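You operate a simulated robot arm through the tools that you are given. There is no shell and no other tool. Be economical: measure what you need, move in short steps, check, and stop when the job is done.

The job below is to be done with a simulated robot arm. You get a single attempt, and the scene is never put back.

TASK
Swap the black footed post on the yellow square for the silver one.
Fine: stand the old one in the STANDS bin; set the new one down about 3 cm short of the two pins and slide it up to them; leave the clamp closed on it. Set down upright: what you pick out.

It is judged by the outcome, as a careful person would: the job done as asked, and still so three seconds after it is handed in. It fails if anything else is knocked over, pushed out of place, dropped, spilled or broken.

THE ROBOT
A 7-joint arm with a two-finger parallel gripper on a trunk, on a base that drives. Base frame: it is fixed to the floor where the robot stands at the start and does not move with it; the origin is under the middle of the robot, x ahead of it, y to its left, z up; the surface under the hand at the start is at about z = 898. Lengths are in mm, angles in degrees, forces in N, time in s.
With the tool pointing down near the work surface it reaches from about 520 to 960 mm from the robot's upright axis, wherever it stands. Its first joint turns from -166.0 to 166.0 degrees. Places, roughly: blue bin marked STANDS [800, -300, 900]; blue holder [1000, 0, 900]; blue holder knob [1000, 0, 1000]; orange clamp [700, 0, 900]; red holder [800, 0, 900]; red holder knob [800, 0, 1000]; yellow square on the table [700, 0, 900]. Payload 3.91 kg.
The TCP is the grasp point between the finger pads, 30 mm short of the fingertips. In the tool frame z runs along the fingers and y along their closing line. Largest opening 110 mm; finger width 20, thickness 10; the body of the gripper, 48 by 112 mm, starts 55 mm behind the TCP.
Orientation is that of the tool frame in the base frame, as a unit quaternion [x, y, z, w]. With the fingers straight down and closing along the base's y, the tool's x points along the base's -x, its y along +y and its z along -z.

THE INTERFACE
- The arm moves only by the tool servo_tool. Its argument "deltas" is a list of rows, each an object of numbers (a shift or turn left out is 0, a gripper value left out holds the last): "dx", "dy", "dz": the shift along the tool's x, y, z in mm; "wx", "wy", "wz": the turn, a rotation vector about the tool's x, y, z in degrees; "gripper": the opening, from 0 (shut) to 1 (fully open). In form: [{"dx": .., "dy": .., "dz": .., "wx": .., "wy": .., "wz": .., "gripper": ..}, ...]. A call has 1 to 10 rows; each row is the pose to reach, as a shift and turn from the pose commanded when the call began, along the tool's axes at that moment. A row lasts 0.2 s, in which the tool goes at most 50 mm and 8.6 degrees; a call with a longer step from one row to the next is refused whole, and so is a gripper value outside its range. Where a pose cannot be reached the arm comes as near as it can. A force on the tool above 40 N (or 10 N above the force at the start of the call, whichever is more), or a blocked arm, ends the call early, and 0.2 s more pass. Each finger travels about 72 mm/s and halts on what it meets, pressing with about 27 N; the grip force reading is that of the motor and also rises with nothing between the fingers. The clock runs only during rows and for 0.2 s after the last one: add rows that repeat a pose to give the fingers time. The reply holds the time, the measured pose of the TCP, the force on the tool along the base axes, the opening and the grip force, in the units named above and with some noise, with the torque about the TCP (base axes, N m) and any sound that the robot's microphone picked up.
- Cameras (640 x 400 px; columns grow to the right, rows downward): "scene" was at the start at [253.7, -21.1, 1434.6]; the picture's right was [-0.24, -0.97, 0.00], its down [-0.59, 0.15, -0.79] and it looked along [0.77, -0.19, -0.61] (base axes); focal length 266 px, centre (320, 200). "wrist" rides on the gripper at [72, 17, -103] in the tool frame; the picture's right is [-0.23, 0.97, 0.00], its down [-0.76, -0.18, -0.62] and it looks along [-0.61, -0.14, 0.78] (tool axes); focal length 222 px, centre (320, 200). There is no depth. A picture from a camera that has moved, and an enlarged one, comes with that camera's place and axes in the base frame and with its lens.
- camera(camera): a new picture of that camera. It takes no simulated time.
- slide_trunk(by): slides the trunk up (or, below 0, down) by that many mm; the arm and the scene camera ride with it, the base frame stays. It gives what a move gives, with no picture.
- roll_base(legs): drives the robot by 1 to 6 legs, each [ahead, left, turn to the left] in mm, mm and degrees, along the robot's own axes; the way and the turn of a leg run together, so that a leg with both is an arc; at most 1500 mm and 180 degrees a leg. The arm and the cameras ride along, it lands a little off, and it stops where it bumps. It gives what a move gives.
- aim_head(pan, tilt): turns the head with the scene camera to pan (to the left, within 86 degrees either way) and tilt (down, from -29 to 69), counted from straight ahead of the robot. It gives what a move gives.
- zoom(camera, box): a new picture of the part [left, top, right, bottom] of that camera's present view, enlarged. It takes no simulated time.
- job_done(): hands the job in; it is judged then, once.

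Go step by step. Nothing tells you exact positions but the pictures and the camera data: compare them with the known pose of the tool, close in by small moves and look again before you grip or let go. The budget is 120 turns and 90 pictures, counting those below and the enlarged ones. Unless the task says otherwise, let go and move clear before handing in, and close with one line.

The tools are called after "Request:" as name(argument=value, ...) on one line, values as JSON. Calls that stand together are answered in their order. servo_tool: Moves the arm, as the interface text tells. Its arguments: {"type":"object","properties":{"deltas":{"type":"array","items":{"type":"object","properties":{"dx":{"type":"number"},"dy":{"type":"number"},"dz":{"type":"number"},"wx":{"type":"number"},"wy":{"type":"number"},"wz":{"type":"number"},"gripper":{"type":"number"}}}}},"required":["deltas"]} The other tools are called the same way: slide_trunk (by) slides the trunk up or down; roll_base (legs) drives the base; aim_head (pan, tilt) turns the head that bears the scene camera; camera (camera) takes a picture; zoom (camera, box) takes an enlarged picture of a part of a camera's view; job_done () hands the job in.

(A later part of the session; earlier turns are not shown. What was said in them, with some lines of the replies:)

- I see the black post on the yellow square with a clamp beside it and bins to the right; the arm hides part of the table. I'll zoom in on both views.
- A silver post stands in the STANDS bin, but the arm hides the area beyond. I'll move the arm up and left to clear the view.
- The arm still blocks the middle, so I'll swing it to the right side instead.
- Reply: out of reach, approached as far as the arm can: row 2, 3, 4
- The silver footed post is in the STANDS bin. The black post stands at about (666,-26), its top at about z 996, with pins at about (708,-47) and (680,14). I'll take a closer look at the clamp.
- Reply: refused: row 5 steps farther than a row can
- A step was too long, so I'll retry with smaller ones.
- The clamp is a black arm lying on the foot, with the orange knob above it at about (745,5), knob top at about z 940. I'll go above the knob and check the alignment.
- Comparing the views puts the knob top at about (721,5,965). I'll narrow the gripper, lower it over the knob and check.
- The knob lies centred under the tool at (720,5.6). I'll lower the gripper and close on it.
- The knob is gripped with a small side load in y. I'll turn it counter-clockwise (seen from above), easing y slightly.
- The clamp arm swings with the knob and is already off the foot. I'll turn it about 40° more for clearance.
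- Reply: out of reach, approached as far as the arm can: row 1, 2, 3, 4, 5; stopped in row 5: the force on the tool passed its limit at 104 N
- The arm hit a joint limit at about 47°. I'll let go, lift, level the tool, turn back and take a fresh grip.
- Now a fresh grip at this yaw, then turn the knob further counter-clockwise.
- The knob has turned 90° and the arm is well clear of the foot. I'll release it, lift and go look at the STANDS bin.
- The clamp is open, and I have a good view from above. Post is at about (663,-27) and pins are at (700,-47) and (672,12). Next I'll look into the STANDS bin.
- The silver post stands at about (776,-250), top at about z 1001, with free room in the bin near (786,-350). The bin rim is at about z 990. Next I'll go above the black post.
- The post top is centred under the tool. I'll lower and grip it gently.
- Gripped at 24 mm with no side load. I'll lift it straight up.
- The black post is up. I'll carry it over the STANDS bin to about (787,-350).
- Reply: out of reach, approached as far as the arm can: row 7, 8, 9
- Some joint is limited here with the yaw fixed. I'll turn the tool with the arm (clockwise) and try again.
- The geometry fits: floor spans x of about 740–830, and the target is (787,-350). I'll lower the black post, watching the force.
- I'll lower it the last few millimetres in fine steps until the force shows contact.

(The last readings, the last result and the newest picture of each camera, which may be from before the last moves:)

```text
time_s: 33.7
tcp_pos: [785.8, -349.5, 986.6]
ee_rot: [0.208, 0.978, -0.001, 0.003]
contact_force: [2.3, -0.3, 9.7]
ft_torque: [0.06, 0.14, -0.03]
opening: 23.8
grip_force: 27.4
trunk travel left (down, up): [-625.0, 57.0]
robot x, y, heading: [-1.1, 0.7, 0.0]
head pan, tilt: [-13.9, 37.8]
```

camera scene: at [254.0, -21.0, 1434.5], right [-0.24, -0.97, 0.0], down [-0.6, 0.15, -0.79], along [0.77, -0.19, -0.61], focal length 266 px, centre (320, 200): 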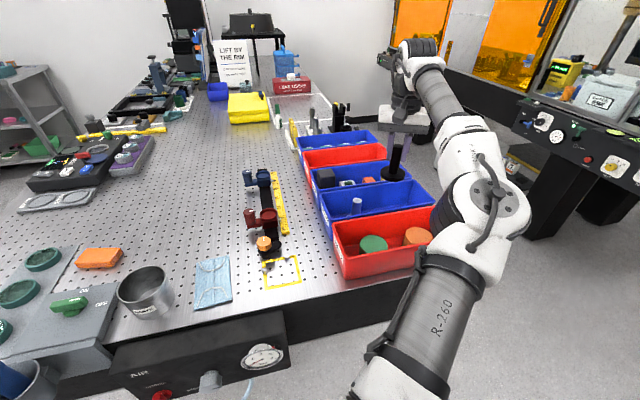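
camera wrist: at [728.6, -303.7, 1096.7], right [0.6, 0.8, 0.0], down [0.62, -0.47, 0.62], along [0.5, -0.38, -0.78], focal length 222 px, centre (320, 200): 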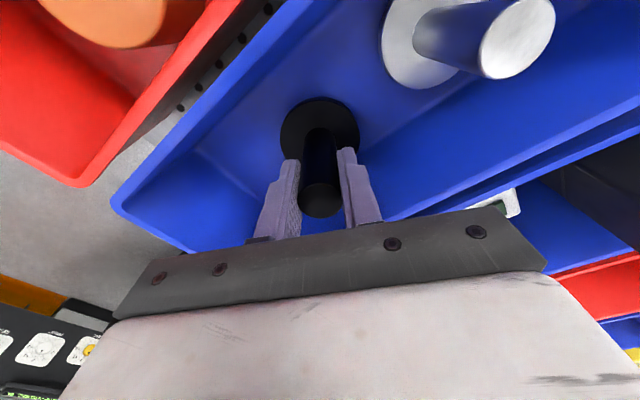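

It is on the bin floor. I'll ease up a millimetre, open, and lift away.

Request:
servo_tool(deltas=[{"dz": -1}, {"dz": -1, "gripper": 0.3}, {"dz": -1, "gripper": 0.5}, {"dz": -1, "gripper": 0.5}, {"dz": -20}, {"dz": -50}, {"dz": -90}, {"dz": -125}])

Request:
camera(camera="wrist")

```text
time_s: 35.5
tcp_pos: [786.5, -347.8, 1112.0]
ee_rot: [0.208, 0.978, 0.0, 0.001]
contact_force: [0.3, 0.1, 0.8]
ft_torque: [0.03, -0.01, 0.0]
opening: 54.9
grip_force: 0.2
trunk travel left (down, up): [-625.0, 57.0]
robot x, y, heading: [-1.5, 2.0, 0.0]
head pan, tilt: [-13.9, 37.8]
```

```text
50 pictures are left
camera wrist: at [727.9, -302.7, 1215.3], right [0.6, 0.8, 0.0], down [0.62, -0.47, 0.62], along [0.5, -0.38, -0.78], focal length 222 px, centre (320, 200)
```

wrist: 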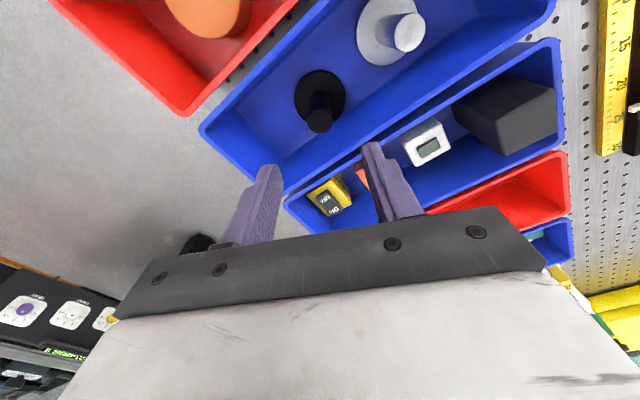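

The black post stands upright in the bin. Next I'll move over the silver one.

Request:
servo_tool(deltas=[{"dx": 20, "dy": 34, "gripper": 0.6}, {"dx": 40, "dy": 68}, {"dx": 49.5, "dy": 84.5}, {"dx": 49.5, "dy": 84.5, "dz": 35}, {"dx": 49.5, "dy": 84.5, "dz": 65}])

Request:
camera(camera="wrist")

```text
time_s: 36.7
tcp_pos: [776.2, -249.9, 1044.3]
ee_rot: [0.209, 0.978, 0.0, 0.001]
contact_force: [-0.1, 0.9, -0.2]
ft_torque: [-0.01, 0.02, 0.02]
opening: 65.7
grip_force: 0.0
trunk travel left (down, up): [-625.0, 57.0]
robot x, y, heading: [-0.1, -2.3, -0.1]
head pan, tilt: [-13.9, 37.8]
```

```text
49 pictures are left
camera wrist: at [717.3, -204.7, 1148.2], right [0.6, 0.8, 0.0], down [0.62, -0.47, 0.62], along [0.5, -0.38, -0.78], focal length 222 px, centre (320, 200)
```

wrist: 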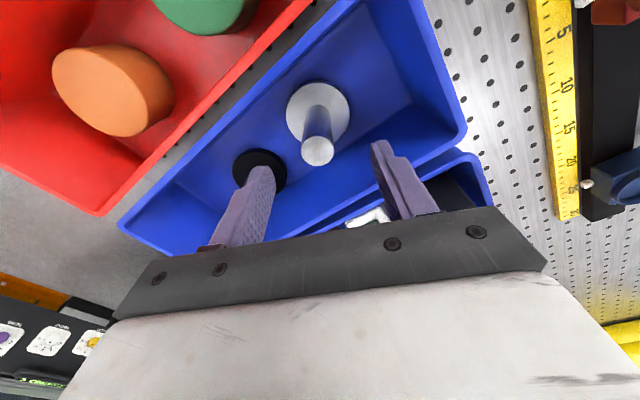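

Well aligned. I'll lower and grip the silver post.

Request:
servo_tool(deltas=[{"dz": 20}, {"dz": 40}, {"dz": 57}, {"dz": 57, "gripper": 0.3}, {"dz": 57, "gripper": 0.1}, {"dz": 57, "gripper": 0.1}, {"dz": 57, "gripper": 0.1}])

Request:
camera(camera="wrist")

```text
time_s: 38.3
tcp_pos: [775.8, -250.8, 988.3]
ee_rot: [0.208, 0.978, 0.0, 0.001]
contact_force: [-1.1, 0.1, 0.7]
ft_torque: [-0.01, 0.0, -0.01]
opening: 24.4
grip_force: 26.9
trunk travel left (down, up): [-625.0, 57.0]
robot x, y, heading: [-1.9, -2.3, -0.1]
head pan, tilt: [-13.9, 37.8]
```

```text
48 pictures are left
camera wrist: at [717.7, -205.4, 1091.3], right [0.6, 0.8, 0.0], down [0.62, -0.47, 0.62], along [0.5, -0.38, -0.78], focal length 222 px, centre (320, 200)
```

wrist: 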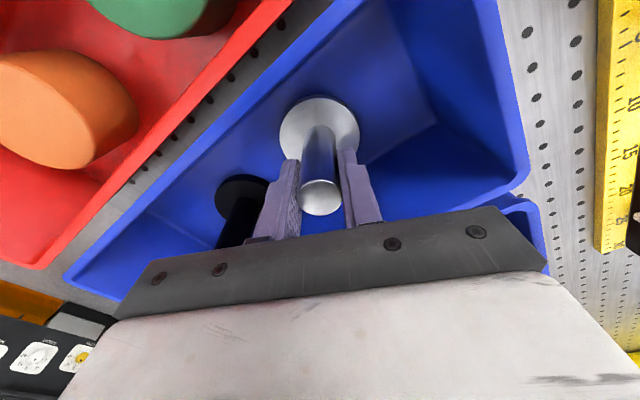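

Request:
servo_tool(deltas=[{"gripper": 0.05}, {"dz": -6, "gripper": 0.05}, {"dz": -20}, {"dz": -45}, {"dz": -80}, {"dz": -115}, {"dz": -145}])

Request:
camera(camera="wrist")

```text
time_s: 39.9
tcp_pos: [775.6, -250.6, 1134.0]
ee_rot: [0.21, 0.978, 0.0, 0.002]
contact_force: [0.8, 0.5, -1.3]
ft_torque: [0.01, 0.0, 0.01]
opening: 24.0
grip_force: 26.8
trunk travel left (down, up): [-625.0, 57.0]
robot x, y, heading: [-3.1, 0.4, -0.1]
head pan, tilt: [-13.9, 37.8]
```

```text
47 pictures are left
camera wrist: at [717.5, -205.7, 1236.8], right [0.6, 0.8, 0.0], down [0.62, -0.47, 0.63], along [0.5, -0.38, -0.78], focal length 222 px, centre (320, 200)
```

wrist: 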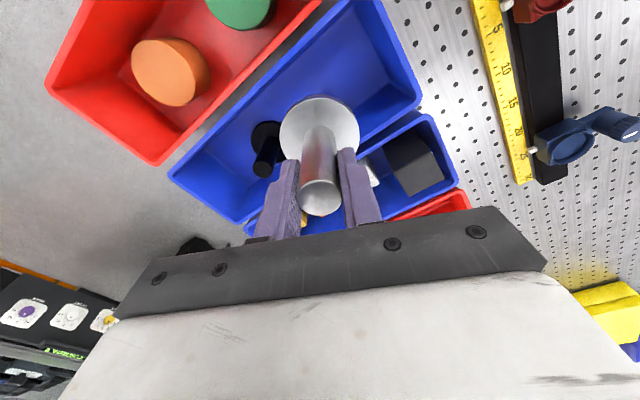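

I'll carry the silver post to above a point 30 mm short of the pins, (634,-37.5), turning yaw back to 0 on the way.

Request:
servo_tool(deltas=[{"dx": 15, "dy": 9.5, "wz": -1}, {"dx": 45, "dy": 28.5, "wz": -5}, {"dx": 80, "dy": 50.6, "wz": -9}, {"dx": 115, "dy": 72.8, "wz": -13}, {"dx": 150, "dy": 95, "wz": -17}, {"dx": 182, "dy": 115.2, "wz": -21}, {"dx": 205, "dy": 129.8, "wz": -24.2}, {"dx": 216.1, "dy": 136.8, "wz": -24.2}])

Request:
camera(camera="wrist")

Request:
camera(camera="scene")

```text
time_s: 41.7
tcp_pos: [632.4, -39.4, 1133.1]
ee_rot: [-0.002, 1.0, -0.001, 0.001]
contact_force: [0.7, -0.5, -2.2]
ft_torque: [0.0, 0.01, -0.02]
opening: 24.4
grip_force: 26.9
trunk travel left (down, up): [-625.0, 57.0]
robot x, y, heading: [-0.3, -0.6, 0.2]
head pan, tilt: [-13.9, 37.8]
```

```text
46 pictures are left
camera wrist: at [562.0, -21.8, 1236.5], right [0.22, 0.97, 0.0], down [0.76, -0.17, 0.62], along [0.61, -0.14, -0.78], focal length 222 px, centre (320, 200)
```

wrist: 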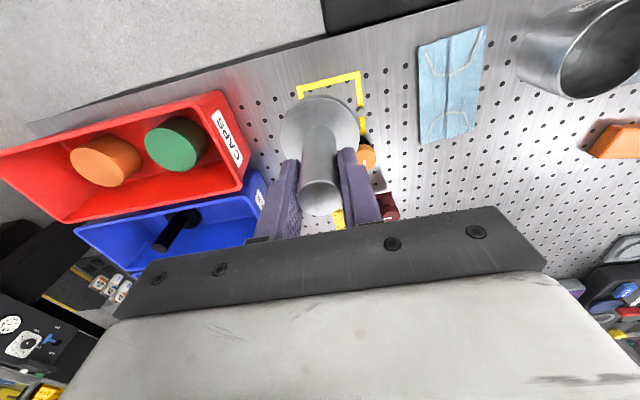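

```text
45 pictures are left
camera scene: at [253.7, -20.8, 1434.6], right [-0.24, -0.97, 0.0], down [-0.6, 0.15, -0.79], along [0.77, -0.19, -0.61], focal length 266 px, centre (320, 200)
```

scene: 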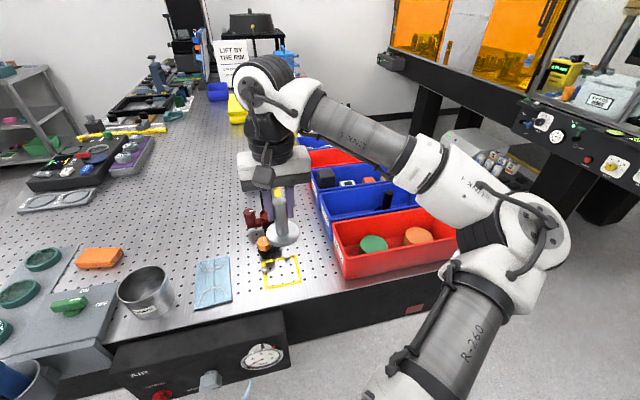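

I'll lower the silver post toward the table short of the pins.

Request:
servo_tool(deltas=[{"dx": -1.5, "dy": 1, "dz": 30}, {"dx": -1.5, "dy": 1, "dz": 70}, {"dx": -1.5, "dy": 1, "dz": 105}, {"dx": -1.5, "dy": 1, "dz": 130}, {"dx": -1.5, "dy": 1, "dz": 142}])

Request:
zoom(camera="scene", box=[230, 180, 330, 300])

Request:
zoom(camera="wrist", box=[220, 60, 420, 240])

```text
time_s: 42.9
tcp_pos: [636.6, -39.2, 991.3]
ee_rot: [-0.001, 1.0, -0.001, 0.001]
contact_force: [-0.3, -0.5, -2.2]
ft_torque: [0.01, -0.02, -0.02]
opening: 24.1
grip_force: 26.8
trunk travel left (down, up): [-625.0, 57.0]
robot x, y, heading: [-1.2, -0.2, 0.1]
head pan, tilt: [-13.9, 37.8]
```

```text
3.33 times, centred on (280, 240) of scene
camera zoom: at [253.8, -20.8, 1434.6], right [-0.24, -0.97, 0.0], down [-0.6, 0.15, -0.79], along [0.77, -0.19, -0.61], focal length 888 px, centre (453, 67)
```

zoom: 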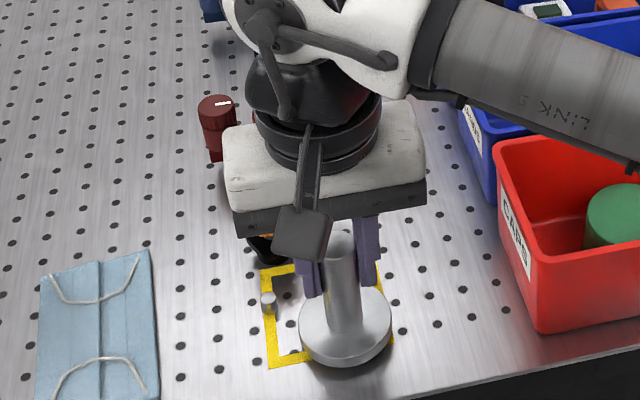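

```text
2.22 times, centred on (320, 150) of wrist
camera zoom: at [564.5, -21.0, 1094.8], right [0.22, 0.97, 0.0], down [0.76, -0.17, 0.63], along [0.61, -0.14, -0.78], focal length 494 px, centre (320, 311)
```

zoom: 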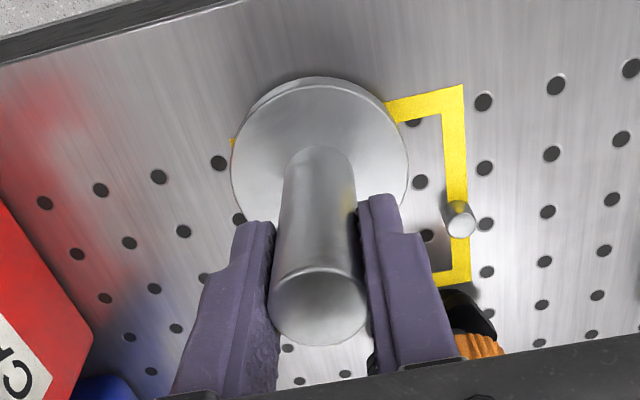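

Request:
servo_tool(deltas=[{"dz": 2.5}, {"dz": 4.5}, {"dz": 5.5}])

Request:
servo_tool(deltas=[{"dz": 0.7}, {"dz": 1.4}])

```text
time_s: 43.7
tcp_pos: [635.7, -37.6, 985.6]
ee_rot: [-0.001, 1.0, -0.001, 0.0]
contact_force: [0.0, -0.6, -1.9]
ft_torque: [0.0, 0.01, 0.01]
opening: 24.5
grip_force: 26.7
trunk travel left (down, up): [-625.0, 57.0]
robot x, y, heading: [-2.5, -1.0, -0.0]
head pan, tilt: [-13.9, 37.8]
```

```text
time_s: 44.3
tcp_pos: [635.5, -37.2, 984.2]
ee_rot: [-0.002, 1.0, -0.001, 0.002]
contact_force: [-0.2, 0.4, -2.7]
ft_torque: [-0.01, 0.01, 0.01]
opening: 24.4
grip_force: 27.2
trunk travel left (down, up): [-625.0, 57.0]
robot x, y, heading: [1.2, 0.3, 0.1]
head pan, tilt: [-13.9, 37.8]
```

Request:
servo_tool(deltas=[{"dz": 0.7}, {"dz": 1.4}])

Request:
servo_tool(deltas=[{"dz": 0.5}, {"dz": 0.5}])

```text
time_s: 44.9
tcp_pos: [635.4, -38.5, 983.6]
ee_rot: [0.0, 1.0, 0.0, 0.003]
contact_force: [1.4, -0.3, 12.6]
ft_torque: [-0.02, 0.25, -0.01]
opening: 24.1
grip_force: 26.7
trunk travel left (down, up): [-625.0, 57.0]
robot x, y, heading: [1.3, -4.0, 0.1]
head pan, tilt: [-13.9, 37.8]
```

```text
time_s: 45.5
tcp_pos: [635.7, -37.8, 982.9]
ee_rot: [0.0, 1.0, -0.001, 0.002]
contact_force: [6.7, 0.9, 17.9]
ft_torque: [-0.02, -0.14, -0.09]
opening: 24.6
grip_force: 26.9
trunk travel left (down, up): [-625.0, 57.0]
robot x, y, heading: [-1.6, -0.4, 0.1]
head pan, tilt: [-13.9, 37.8]
```

It is on the table. I'll let go once so it settles flat, then regrip lightly and slide it towards the pins.

Request:
servo_tool(deltas=[{"dz": -1}, {"dz": -1, "gripper": 0.32}, {"dz": -1, "gripper": 0.32}, {"dz": -1, "gripper": 0.32}, {"dz": -1, "gripper": 0.15}, {"dz": -1, "gripper": 0.12}, {"dz": -1, "gripper": 0.12}])

Request:
servo_tool(deltas=[{"dx": -4, "dy": 2}, {"dx": -8, "dy": 4}, {"dx": -12, "dy": 6}, {"dx": -16, "dy": 8}, {"dx": -20, "dy": 10}])

Request:
zoom(camera="wrist", box=[220, 60, 420, 240])

```text
time_s: 47.1
tcp_pos: [634.8, -37.3, 983.1]
ee_rot: [-0.002, 1.0, -0.001, 0.0]
contact_force: [0.4, 0.6, -0.1]
ft_torque: [0.01, -0.01, 0.0]
opening: 24.2
grip_force: 27.4
trunk travel left (down, up): [-625.0, 57.0]
robot x, y, heading: [2.4, 2.1, -0.1]
head pan, tilt: [-13.9, 37.8]
```

```text
time_s: 48.3
tcp_pos: [655.0, -27.3, 982.3]
ee_rot: [-0.001, 1.0, -0.001, 0.001]
contact_force: [-0.5, 0.0, -0.4]
ft_torque: [0.02, -0.04, -0.04]
opening: 24.6
grip_force: 27.0
trunk travel left (down, up): [-625.0, 57.0]
robot x, y, heading: [2.2, 0.2, 0.2]
head pan, tilt: [-13.9, 37.8]
```

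```text
2.22 times, centred on (320, 150) of wrist
camera zoom: at [584.7, -10.3, 1086.4], right [0.22, 0.97, 0.0], down [0.76, -0.17, 0.62], along [0.61, -0.14, -0.78], focal length 494 px, centre (320, 311)
```

zoom: 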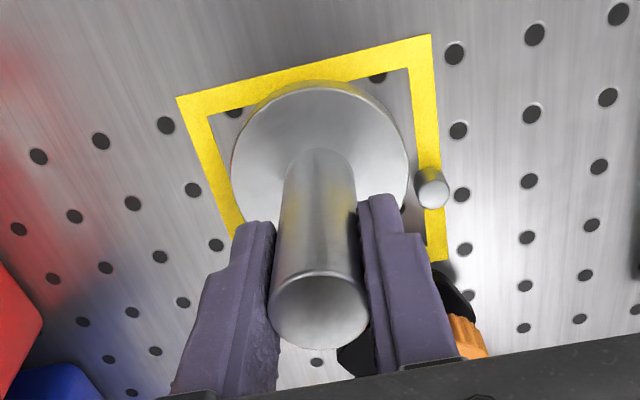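

About 7 mm remain. I'll go on in fine steps until the pins push back.

Request:
servo_tool(deltas=[{"dx": -1.5, "dy": 0.7}, {"dx": -3, "dy": 1.4}, {"dx": -4.5, "dy": 2.1}])

Request:
servo_tool(deltas=[{"dx": -1, "dy": 0.5}, {"dx": -2, "dy": 1}])

```text
time_s: 49.1
tcp_pos: [660.6, -25.2, 982.6]
ee_rot: [-0.002, 1.0, 0.0, 0.001]
contact_force: [0.2, -0.4, 0.2]
ft_torque: [0.0, 0.02, 0.02]
opening: 24.5
grip_force: 26.7
trunk travel left (down, up): [-625.0, 57.0]
robot x, y, heading: [1.8, 1.4, 0.3]
head pan, tilt: [-13.9, 37.8]
```

```text
time_s: 49.7
tcp_pos: [662.0, -24.8, 983.3]
ee_rot: [-0.001, 1.0, 0.0, 0.001]
contact_force: [-2.3, -5.2, 0.4]
ft_torque: [-0.32, 0.15, 0.01]
opening: 24.1
grip_force: 27.3
trunk travel left (down, up): [-625.0, 57.0]
robot x, y, heading: [-2.3, -0.6, -0.1]
head pan, tilt: [-13.9, 37.8]
```

One pin is pushing back, mostly in y, so I'll nudge in x to seat the foot against the other.

Request:
servo_tool(deltas=[{"dx": -0.7, "dy": -0.2}, {"dx": -1.2, "dy": -0.3}])

Request:
zoom(camera="wrist", box=[220, 60, 420, 240])

Request:
zoom(camera="scene", box=[240, 220, 320, 300])

```text
time_s: 50.3
tcp_pos: [662.2, -25.2, 983.1]
ee_rot: [-0.001, 1.0, -0.001, 0.001]
contact_force: [-3.7, -7.3, 0.4]
ft_torque: [-0.47, 0.32, 0.08]
opening: 24.3
grip_force: 27.1
trunk travel left (down, up): [-625.0, 57.0]
robot x, y, heading: [0.0, -2.1, -0.2]
head pan, tilt: [-13.9, 37.8]
```

```text
2.22 times, centred on (320, 150) of wrist
camera zoom: at [591.8, -8.2, 1086.5], right [0.22, 0.97, 0.0], down [0.76, -0.17, 0.62], along [0.61, -0.14, -0.78], focal length 494 px, centre (320, 311)
```

zoom: 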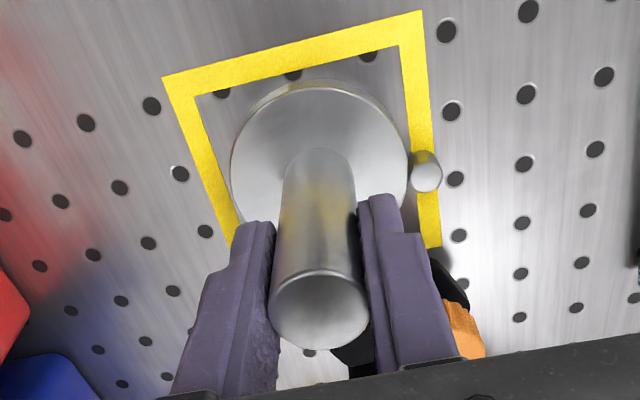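

```text
5.00 times, centred on (280, 260) of scene
camera zoom: at [253.3, -21.5, 1434.7], right [-0.24, -0.97, 0.0], down [-0.59, 0.15, -0.79], along [0.77, -0.19, -0.61], focal length 1333 px, centre (520, -100)
```

zoom: 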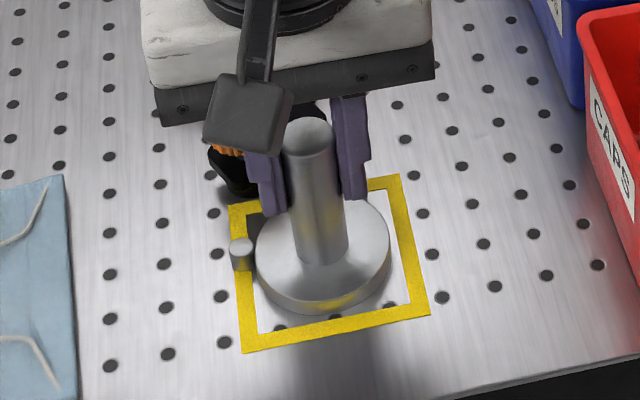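

The foot is nearly where the black one was. One more small push in x to make sure both pins touch.

Request:
servo_tool(deltas=[{"dx": -1, "dy": -0.5}, {"dx": -2, "dy": -1}, {"dx": -2, "dy": -1}])

```text
time_s: 51.1
tcp_pos: [663.4, -26.1, 982.8]
ee_rot: [-0.001, 1.0, 0.0, 0.0]
contact_force: [-11.9, -4.5, 0.2]
ft_torque: [-0.37, 0.8, -0.07]
opening: 24.4
grip_force: 27.3
trunk travel left (down, up): [-625.0, 57.0]
robot x, y, heading: [0.0, 0.5, 0.1]
head pan, tilt: [-13.9, 37.8]
```

Both pins are now pushing back, so it is seated. I'll release and lift.

Request:
servo_tool(deltas=[{"dx": 0.5, "gripper": 0.3}, {"dx": 0.5, "gripper": 0.5}, {"dx": 0.5, "gripper": 0.5}, {"dx": 0.5, "dz": -20}, {"dx": 0.5, "dz": -45}, {"dx": 0.5, "dz": -80}])

Request:
zoom(camera="wrist", box=[220, 40, 420, 240])

```text
time_s: 52.5
tcp_pos: [664.9, -26.0, 1063.0]
ee_rot: [-0.001, 1.0, 0.001, 0.001]
contact_force: [0.3, 0.5, -0.1]
ft_torque: [0.02, 0.0, 0.01]
opening: 54.9
grip_force: 0.1
trunk travel left (down, up): [-625.0, 57.0]
robot x, y, heading: [-0.1, 0.0, 0.1]
head pan, tilt: [-13.9, 37.8]
```

```text
2.00 times, centred on (320, 140) of wrist
camera zoom: at [592.8, -8.5, 1166.5], right [0.22, 0.97, 0.0], down [0.76, -0.18, 0.62], along [0.61, -0.14, -0.78], focal length 444 px, centre (320, 320)
```

zoom: 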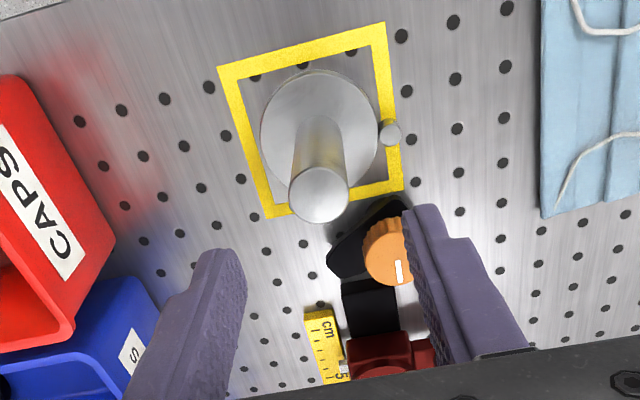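

The silver post stands square against the pins. Next I'll go over the knob with the tool pre-turned counter-clockwise.

Request:
servo_tool(deltas=[{"dx": -20, "dy": 11, "wz": -8}, {"dx": -40, "dy": 22, "wz": -16}, {"dx": -55.3, "dy": 30, "wz": -24}, {"dx": -55.3, "dy": 30, "wz": -32}, {"dx": -55.3, "dy": 30, "wz": -38}, {"dx": -55.3, "dy": 30, "wz": -38, "dz": 40}])

Request:
zoom(camera="wrist", box=[180, 0, 460, 240])

```text
time_s: 53.9
tcp_pos: [721.0, 3.3, 1021.9]
ee_rot: [-0.327, 0.945, 0.0, 0.002]
contact_force: [-0.2, -0.4, 0.0]
ft_torque: [-0.01, -0.02, 0.02]
opening: 54.8
grip_force: 0.0
trunk travel left (down, up): [-625.0, 57.0]
robot x, y, heading: [-1.5, -2.6, 0.1]
head pan, tilt: [-13.9, 37.8]
```

```text
1.67 times, centred on (320, 120) of wrist
camera zoom: at [654.8, -27.1, 1125.8], right [-0.42, 0.91, 0.0], down [0.71, 0.33, 0.62], along [0.57, 0.26, -0.78], focal length 370 px, centre (320, 333)
```

zoom: 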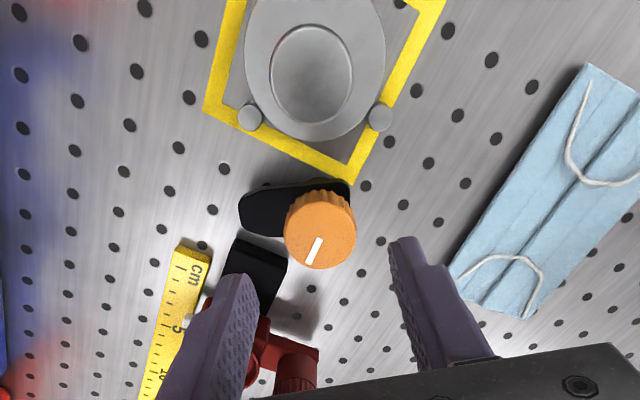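

Both pins touch the foot. I'll lower onto the knob, grip it, and turn clockwise.

Request:
servo_tool(deltas=[{"dz": 20}, {"dz": 38}, {"dz": 50}, {"dz": 50, "gripper": 0.25}, {"dz": 50, "gripper": 0.25}, {"dz": 50, "gripper": 0.25}])

Request:
servo_tool(deltas=[{"wz": 8}, {"wz": 16}, {"wz": 24}, {"wz": 32}, {"wz": 40}, {"wz": 48}, {"wz": 54}])

Request:
zoom(camera="wrist", box=[180, 0, 460, 240])

```text
time_s: 55.3
tcp_pos: [721.7, 3.6, 971.7]
ee_rot: [-0.326, 0.945, -0.001, 0.001]
contact_force: [4.2, -2.9, -0.3]
ft_torque: [-0.14, -0.34, -0.01]
opening: 33.5
grip_force: 44.8
trunk travel left (down, up): [-625.0, 57.0]
robot x, y, heading: [3.2, 1.6, -0.1]
head pan, tilt: [-13.9, 37.8]
```

```text
time_s: 56.9
tcp_pos: [720.1, 4.6, 972.3]
ee_rot: [0.139, 0.99, -0.001, 0.001]
contact_force: [8.8, -7.6, -3.5]
ft_torque: [-0.15, -0.06, 0.01]
opening: 33.3
grip_force: 45.2
trunk travel left (down, up): [-625.0, 57.0]
robot x, y, heading: [5.1, 1.5, -0.2]
head pan, tilt: [-13.9, 37.8]
```

```text
1.67 times, centred on (320, 120) of wrist
camera zoom: at [656.9, 40.3, 1075.6], right [0.49, 0.87, 0.0], down [0.68, -0.38, 0.62], along [0.55, -0.3, -0.78], focal length 370 px, centre (320, 333)
```

zoom: 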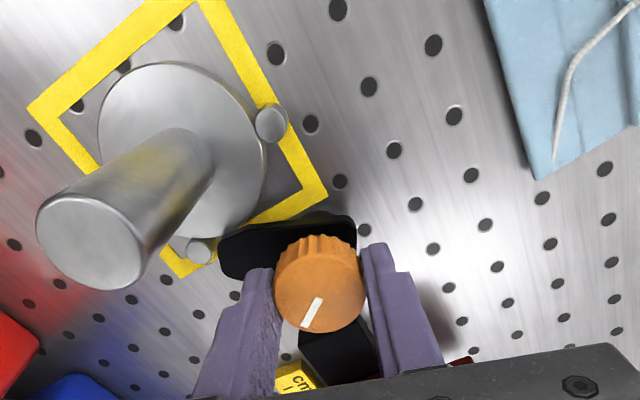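

Arm is swinging back towards the foot. I'll continue clockwise in small steps.

Request:
servo_tool(deltas=[{"wz": 7}, {"wz": 14}, {"wz": 21}, {"wz": 28}])

Request:
zoom(camera="wrist", box=[180, 0, 460, 240])

```text
time_s: 57.9
tcp_pos: [720.9, 2.3, 972.0]
ee_rot: [0.375, 0.927, -0.001, 0.0]
contact_force: [6.4, -11.5, -5.2]
ft_torque: [-0.28, -0.13, 0.02]
opening: 33.2
grip_force: 44.9
trunk travel left (down, up): [-625.0, 57.0]
robot x, y, heading: [-2.6, 2.3, -0.0]
head pan, tilt: [-13.9, 37.8]
```

```text
1.67 times, centred on (320, 120) of wrist
camera zoom: at [681.5, 66.3, 1075.6], right [0.84, 0.54, 0.0], down [0.42, -0.66, 0.62], along [0.34, -0.52, -0.78], focal length 370 px, centre (320, 333)
```

zoom: 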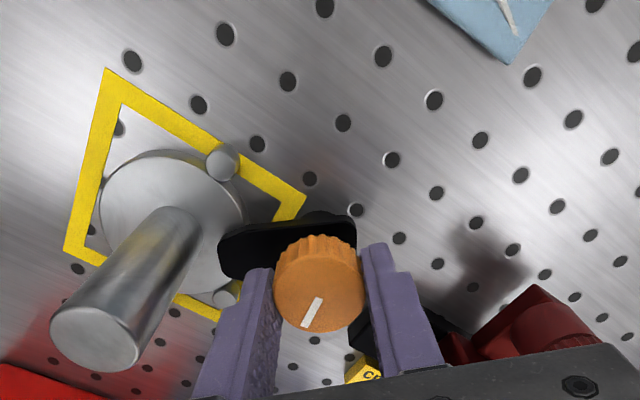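

About 82° back; a few degrees more to the original closed position.

Request:
servo_tool(deltas=[{"wz": 3}, {"wz": 6}, {"wz": 9}])

Request:
zoom(camera="wrist", box=[180, 0, 460, 240])

```text
time_s: 58.7
tcp_pos: [720.6, 3.5, 971.4]
ee_rot: [0.446, 0.895, 0.0, 0.0]
contact_force: [2.7, -14.7, -9.3]
ft_torque: [-0.9, -0.29, 0.42]
opening: 33.5
grip_force: 45.1
trunk travel left (down, up): [-625.0, 57.0]
robot x, y, heading: [-0.5, -3.2, 0.0]
head pan, tilt: [-13.9, 37.8]
```

```text
1.67 times, centred on (320, 120) of wrist
camera zoom: at [691.5, 71.9, 1075.7], right [0.91, 0.41, 0.0], down [0.32, -0.71, 0.62], along [0.25, -0.57, -0.78], focal length 370 px, centre (320, 333)
```

zoom: 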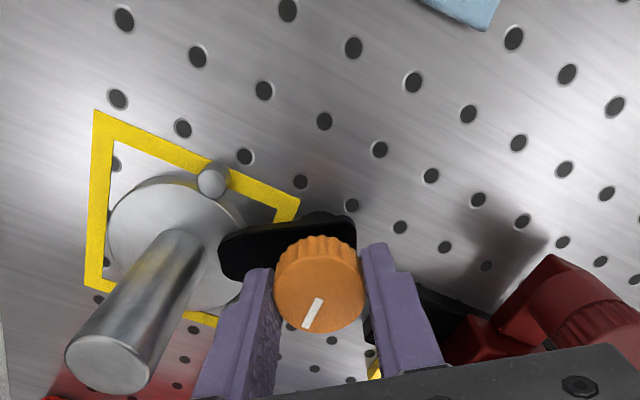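

The torque rose to 0.42, suggesting the closed stop. A small firming turn, then I'll release and check.

Request:
servo_tool(deltas=[{"wz": 2}, {"wz": 3}])

Request:
servo_tool(deltas=[{"gripper": 0.5}, {"gripper": 0.5}, {"gripper": 0.5}, {"dz": -25}, {"dz": -60}, {"dz": -100}, {"dz": -130}])

Request:
zoom(camera="wrist", box=[180, 0, 460, 240])

```text
time_s: 59.3
tcp_pos: [719.4, 4.9, 971.6]
ee_rot: [0.468, 0.884, 0.0, 0.0]
contact_force: [-0.8, -12.3, -10.2]
ft_torque: [-0.48, 0.13, 0.47]
opening: 33.5
grip_force: 45.2
trunk travel left (down, up): [-625.0, 57.0]
robot x, y, heading: [-1.7, -3.3, 0.0]
head pan, tilt: [-13.9, 37.8]
```

```text
time_s: 60.9
tcp_pos: [720.0, 5.7, 1103.5]
ee_rot: [0.469, 0.883, -0.001, 0.001]
contact_force: [0.9, 0.0, 0.5]
ft_torque: [-0.01, 0.02, 0.01]
opening: 54.9
grip_force: 0.0
trunk travel left (down, up): [-625.0, 57.0]
robot x, y, heading: [-3.6, 1.2, 0.2]
head pan, tilt: [-13.9, 37.8]
```

```text
1.67 times, centred on (320, 120) of wrist
camera zoom: at [694.0, 75.2, 1207.0], right [0.93, 0.36, 0.0], down [0.28, -0.73, 0.62], along [0.23, -0.58, -0.78], focal length 370 px, centre (320, 333)
```

zoom: 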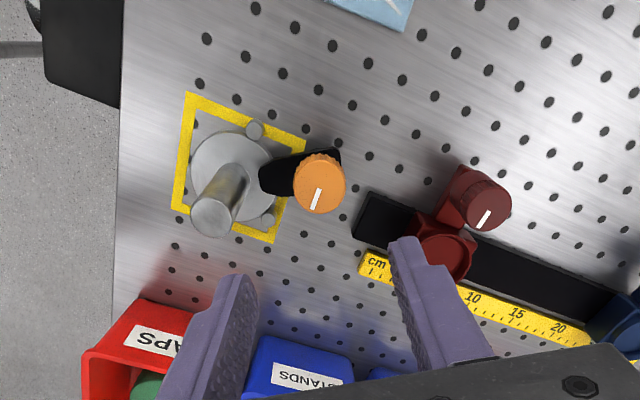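

The clamp arm is back over the silver foot, with the mark as at the start. I'll move the arm clear and take a final look.

Request:
servo_tool(deltas=[{"dz": -30, "wz": -8}, {"dz": -60, "wz": -16}, {"dz": -80, "wz": -24}, {"dz": -80, "wz": -32}, {"dz": -80, "wz": -40}, {"dz": -80, "wz": -48}, {"dz": -80, "wz": -56}])

Request:
servo_tool(deltas=[{"dx": 35, "dy": -30}, {"dx": 70, "dy": -60}, {"dx": 105, "dy": -90}, {"dx": 140, "dy": -120}, {"dx": 160, "dy": -160}, {"dx": 170, "dy": -200}, {"dx": 170, "dy": -245}])

Request:
camera(camera="scene")

Request:
zoom(camera="scene", box=[240, 220, 320, 300])

Request:
camera(camera="wrist")

```text
time_s: 62.5
tcp_pos: [720.1, 5.2, 1183.8]
ee_rot: [-0.002, 1.0, -0.001, 0.002]
contact_force: [-0.9, -0.2, -0.5]
ft_torque: [0.01, -0.01, 0.05]
opening: 55.0
grip_force: 0.0
trunk travel left (down, up): [-625.0, 57.0]
robot x, y, heading: [-1.6, 0.7, -0.1]
head pan, tilt: [-13.9, 37.8]
```

```text
time_s: 64.1
tcp_pos: [549.3, -241.2, 1183.1]
ee_rot: [-0.002, 1.0, 0.001, 0.001]
contact_force: [0.1, 0.3, -0.4]
ft_torque: [0.01, 0.02, -0.01]
opening: 55.0
grip_force: 0.0
trunk travel left (down, up): [-625.0, 57.0]
robot x, y, heading: [-3.7, -1.5, 0.0]
head pan, tilt: [-13.9, 37.8]
```

```text
33 pictures are left
camera scene: at [253.5, -21.2, 1434.6], right [-0.24, -0.97, 0.0], down [-0.59, 0.15, -0.79], along [0.77, -0.19, -0.61], focal length 266 px, centre (320, 200)
```

scene: 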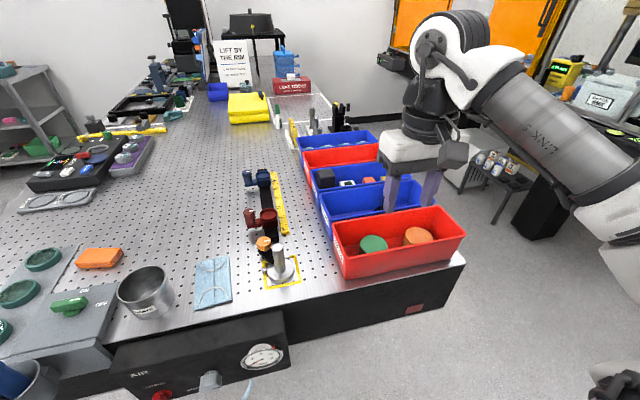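

```text
5.00 times, centred on (280, 260) of scene
camera zoom: at [253.5, -21.2, 1434.6], right [-0.24, -0.97, 0.0], down [-0.59, 0.15, -0.79], along [0.77, -0.19, -0.61], focal length 1333 px, centre (520, -100)
```

zoom: 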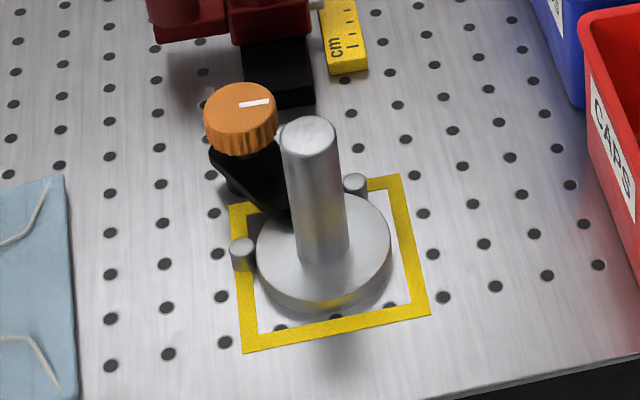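

```text
31 pictures are left
camera wrist: at [479.1, -224.2, 1286.1], right [0.22, 0.97, 0.0], down [0.76, -0.17, 0.62], along [0.61, -0.14, -0.78], focal length 222 px, centre (320, 200)
```

wrist: 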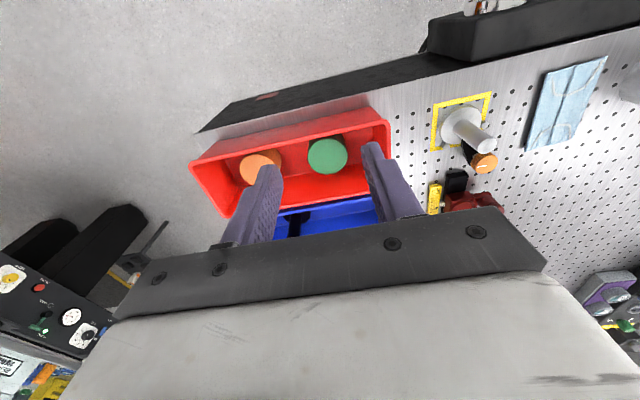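

The silver post stands against both pins with the clamp closed just as before. The black post stands in the STANDS bin, nothing else is disturbed, and the arm is clear, so I'll hand the job in.

Request:
job_done()

```text
The job is handed in.
```

The job is handed in: the silver post stands on the yellow square against both pins with the clamp closed on it, and the black post stands upright in the STANDS bin.
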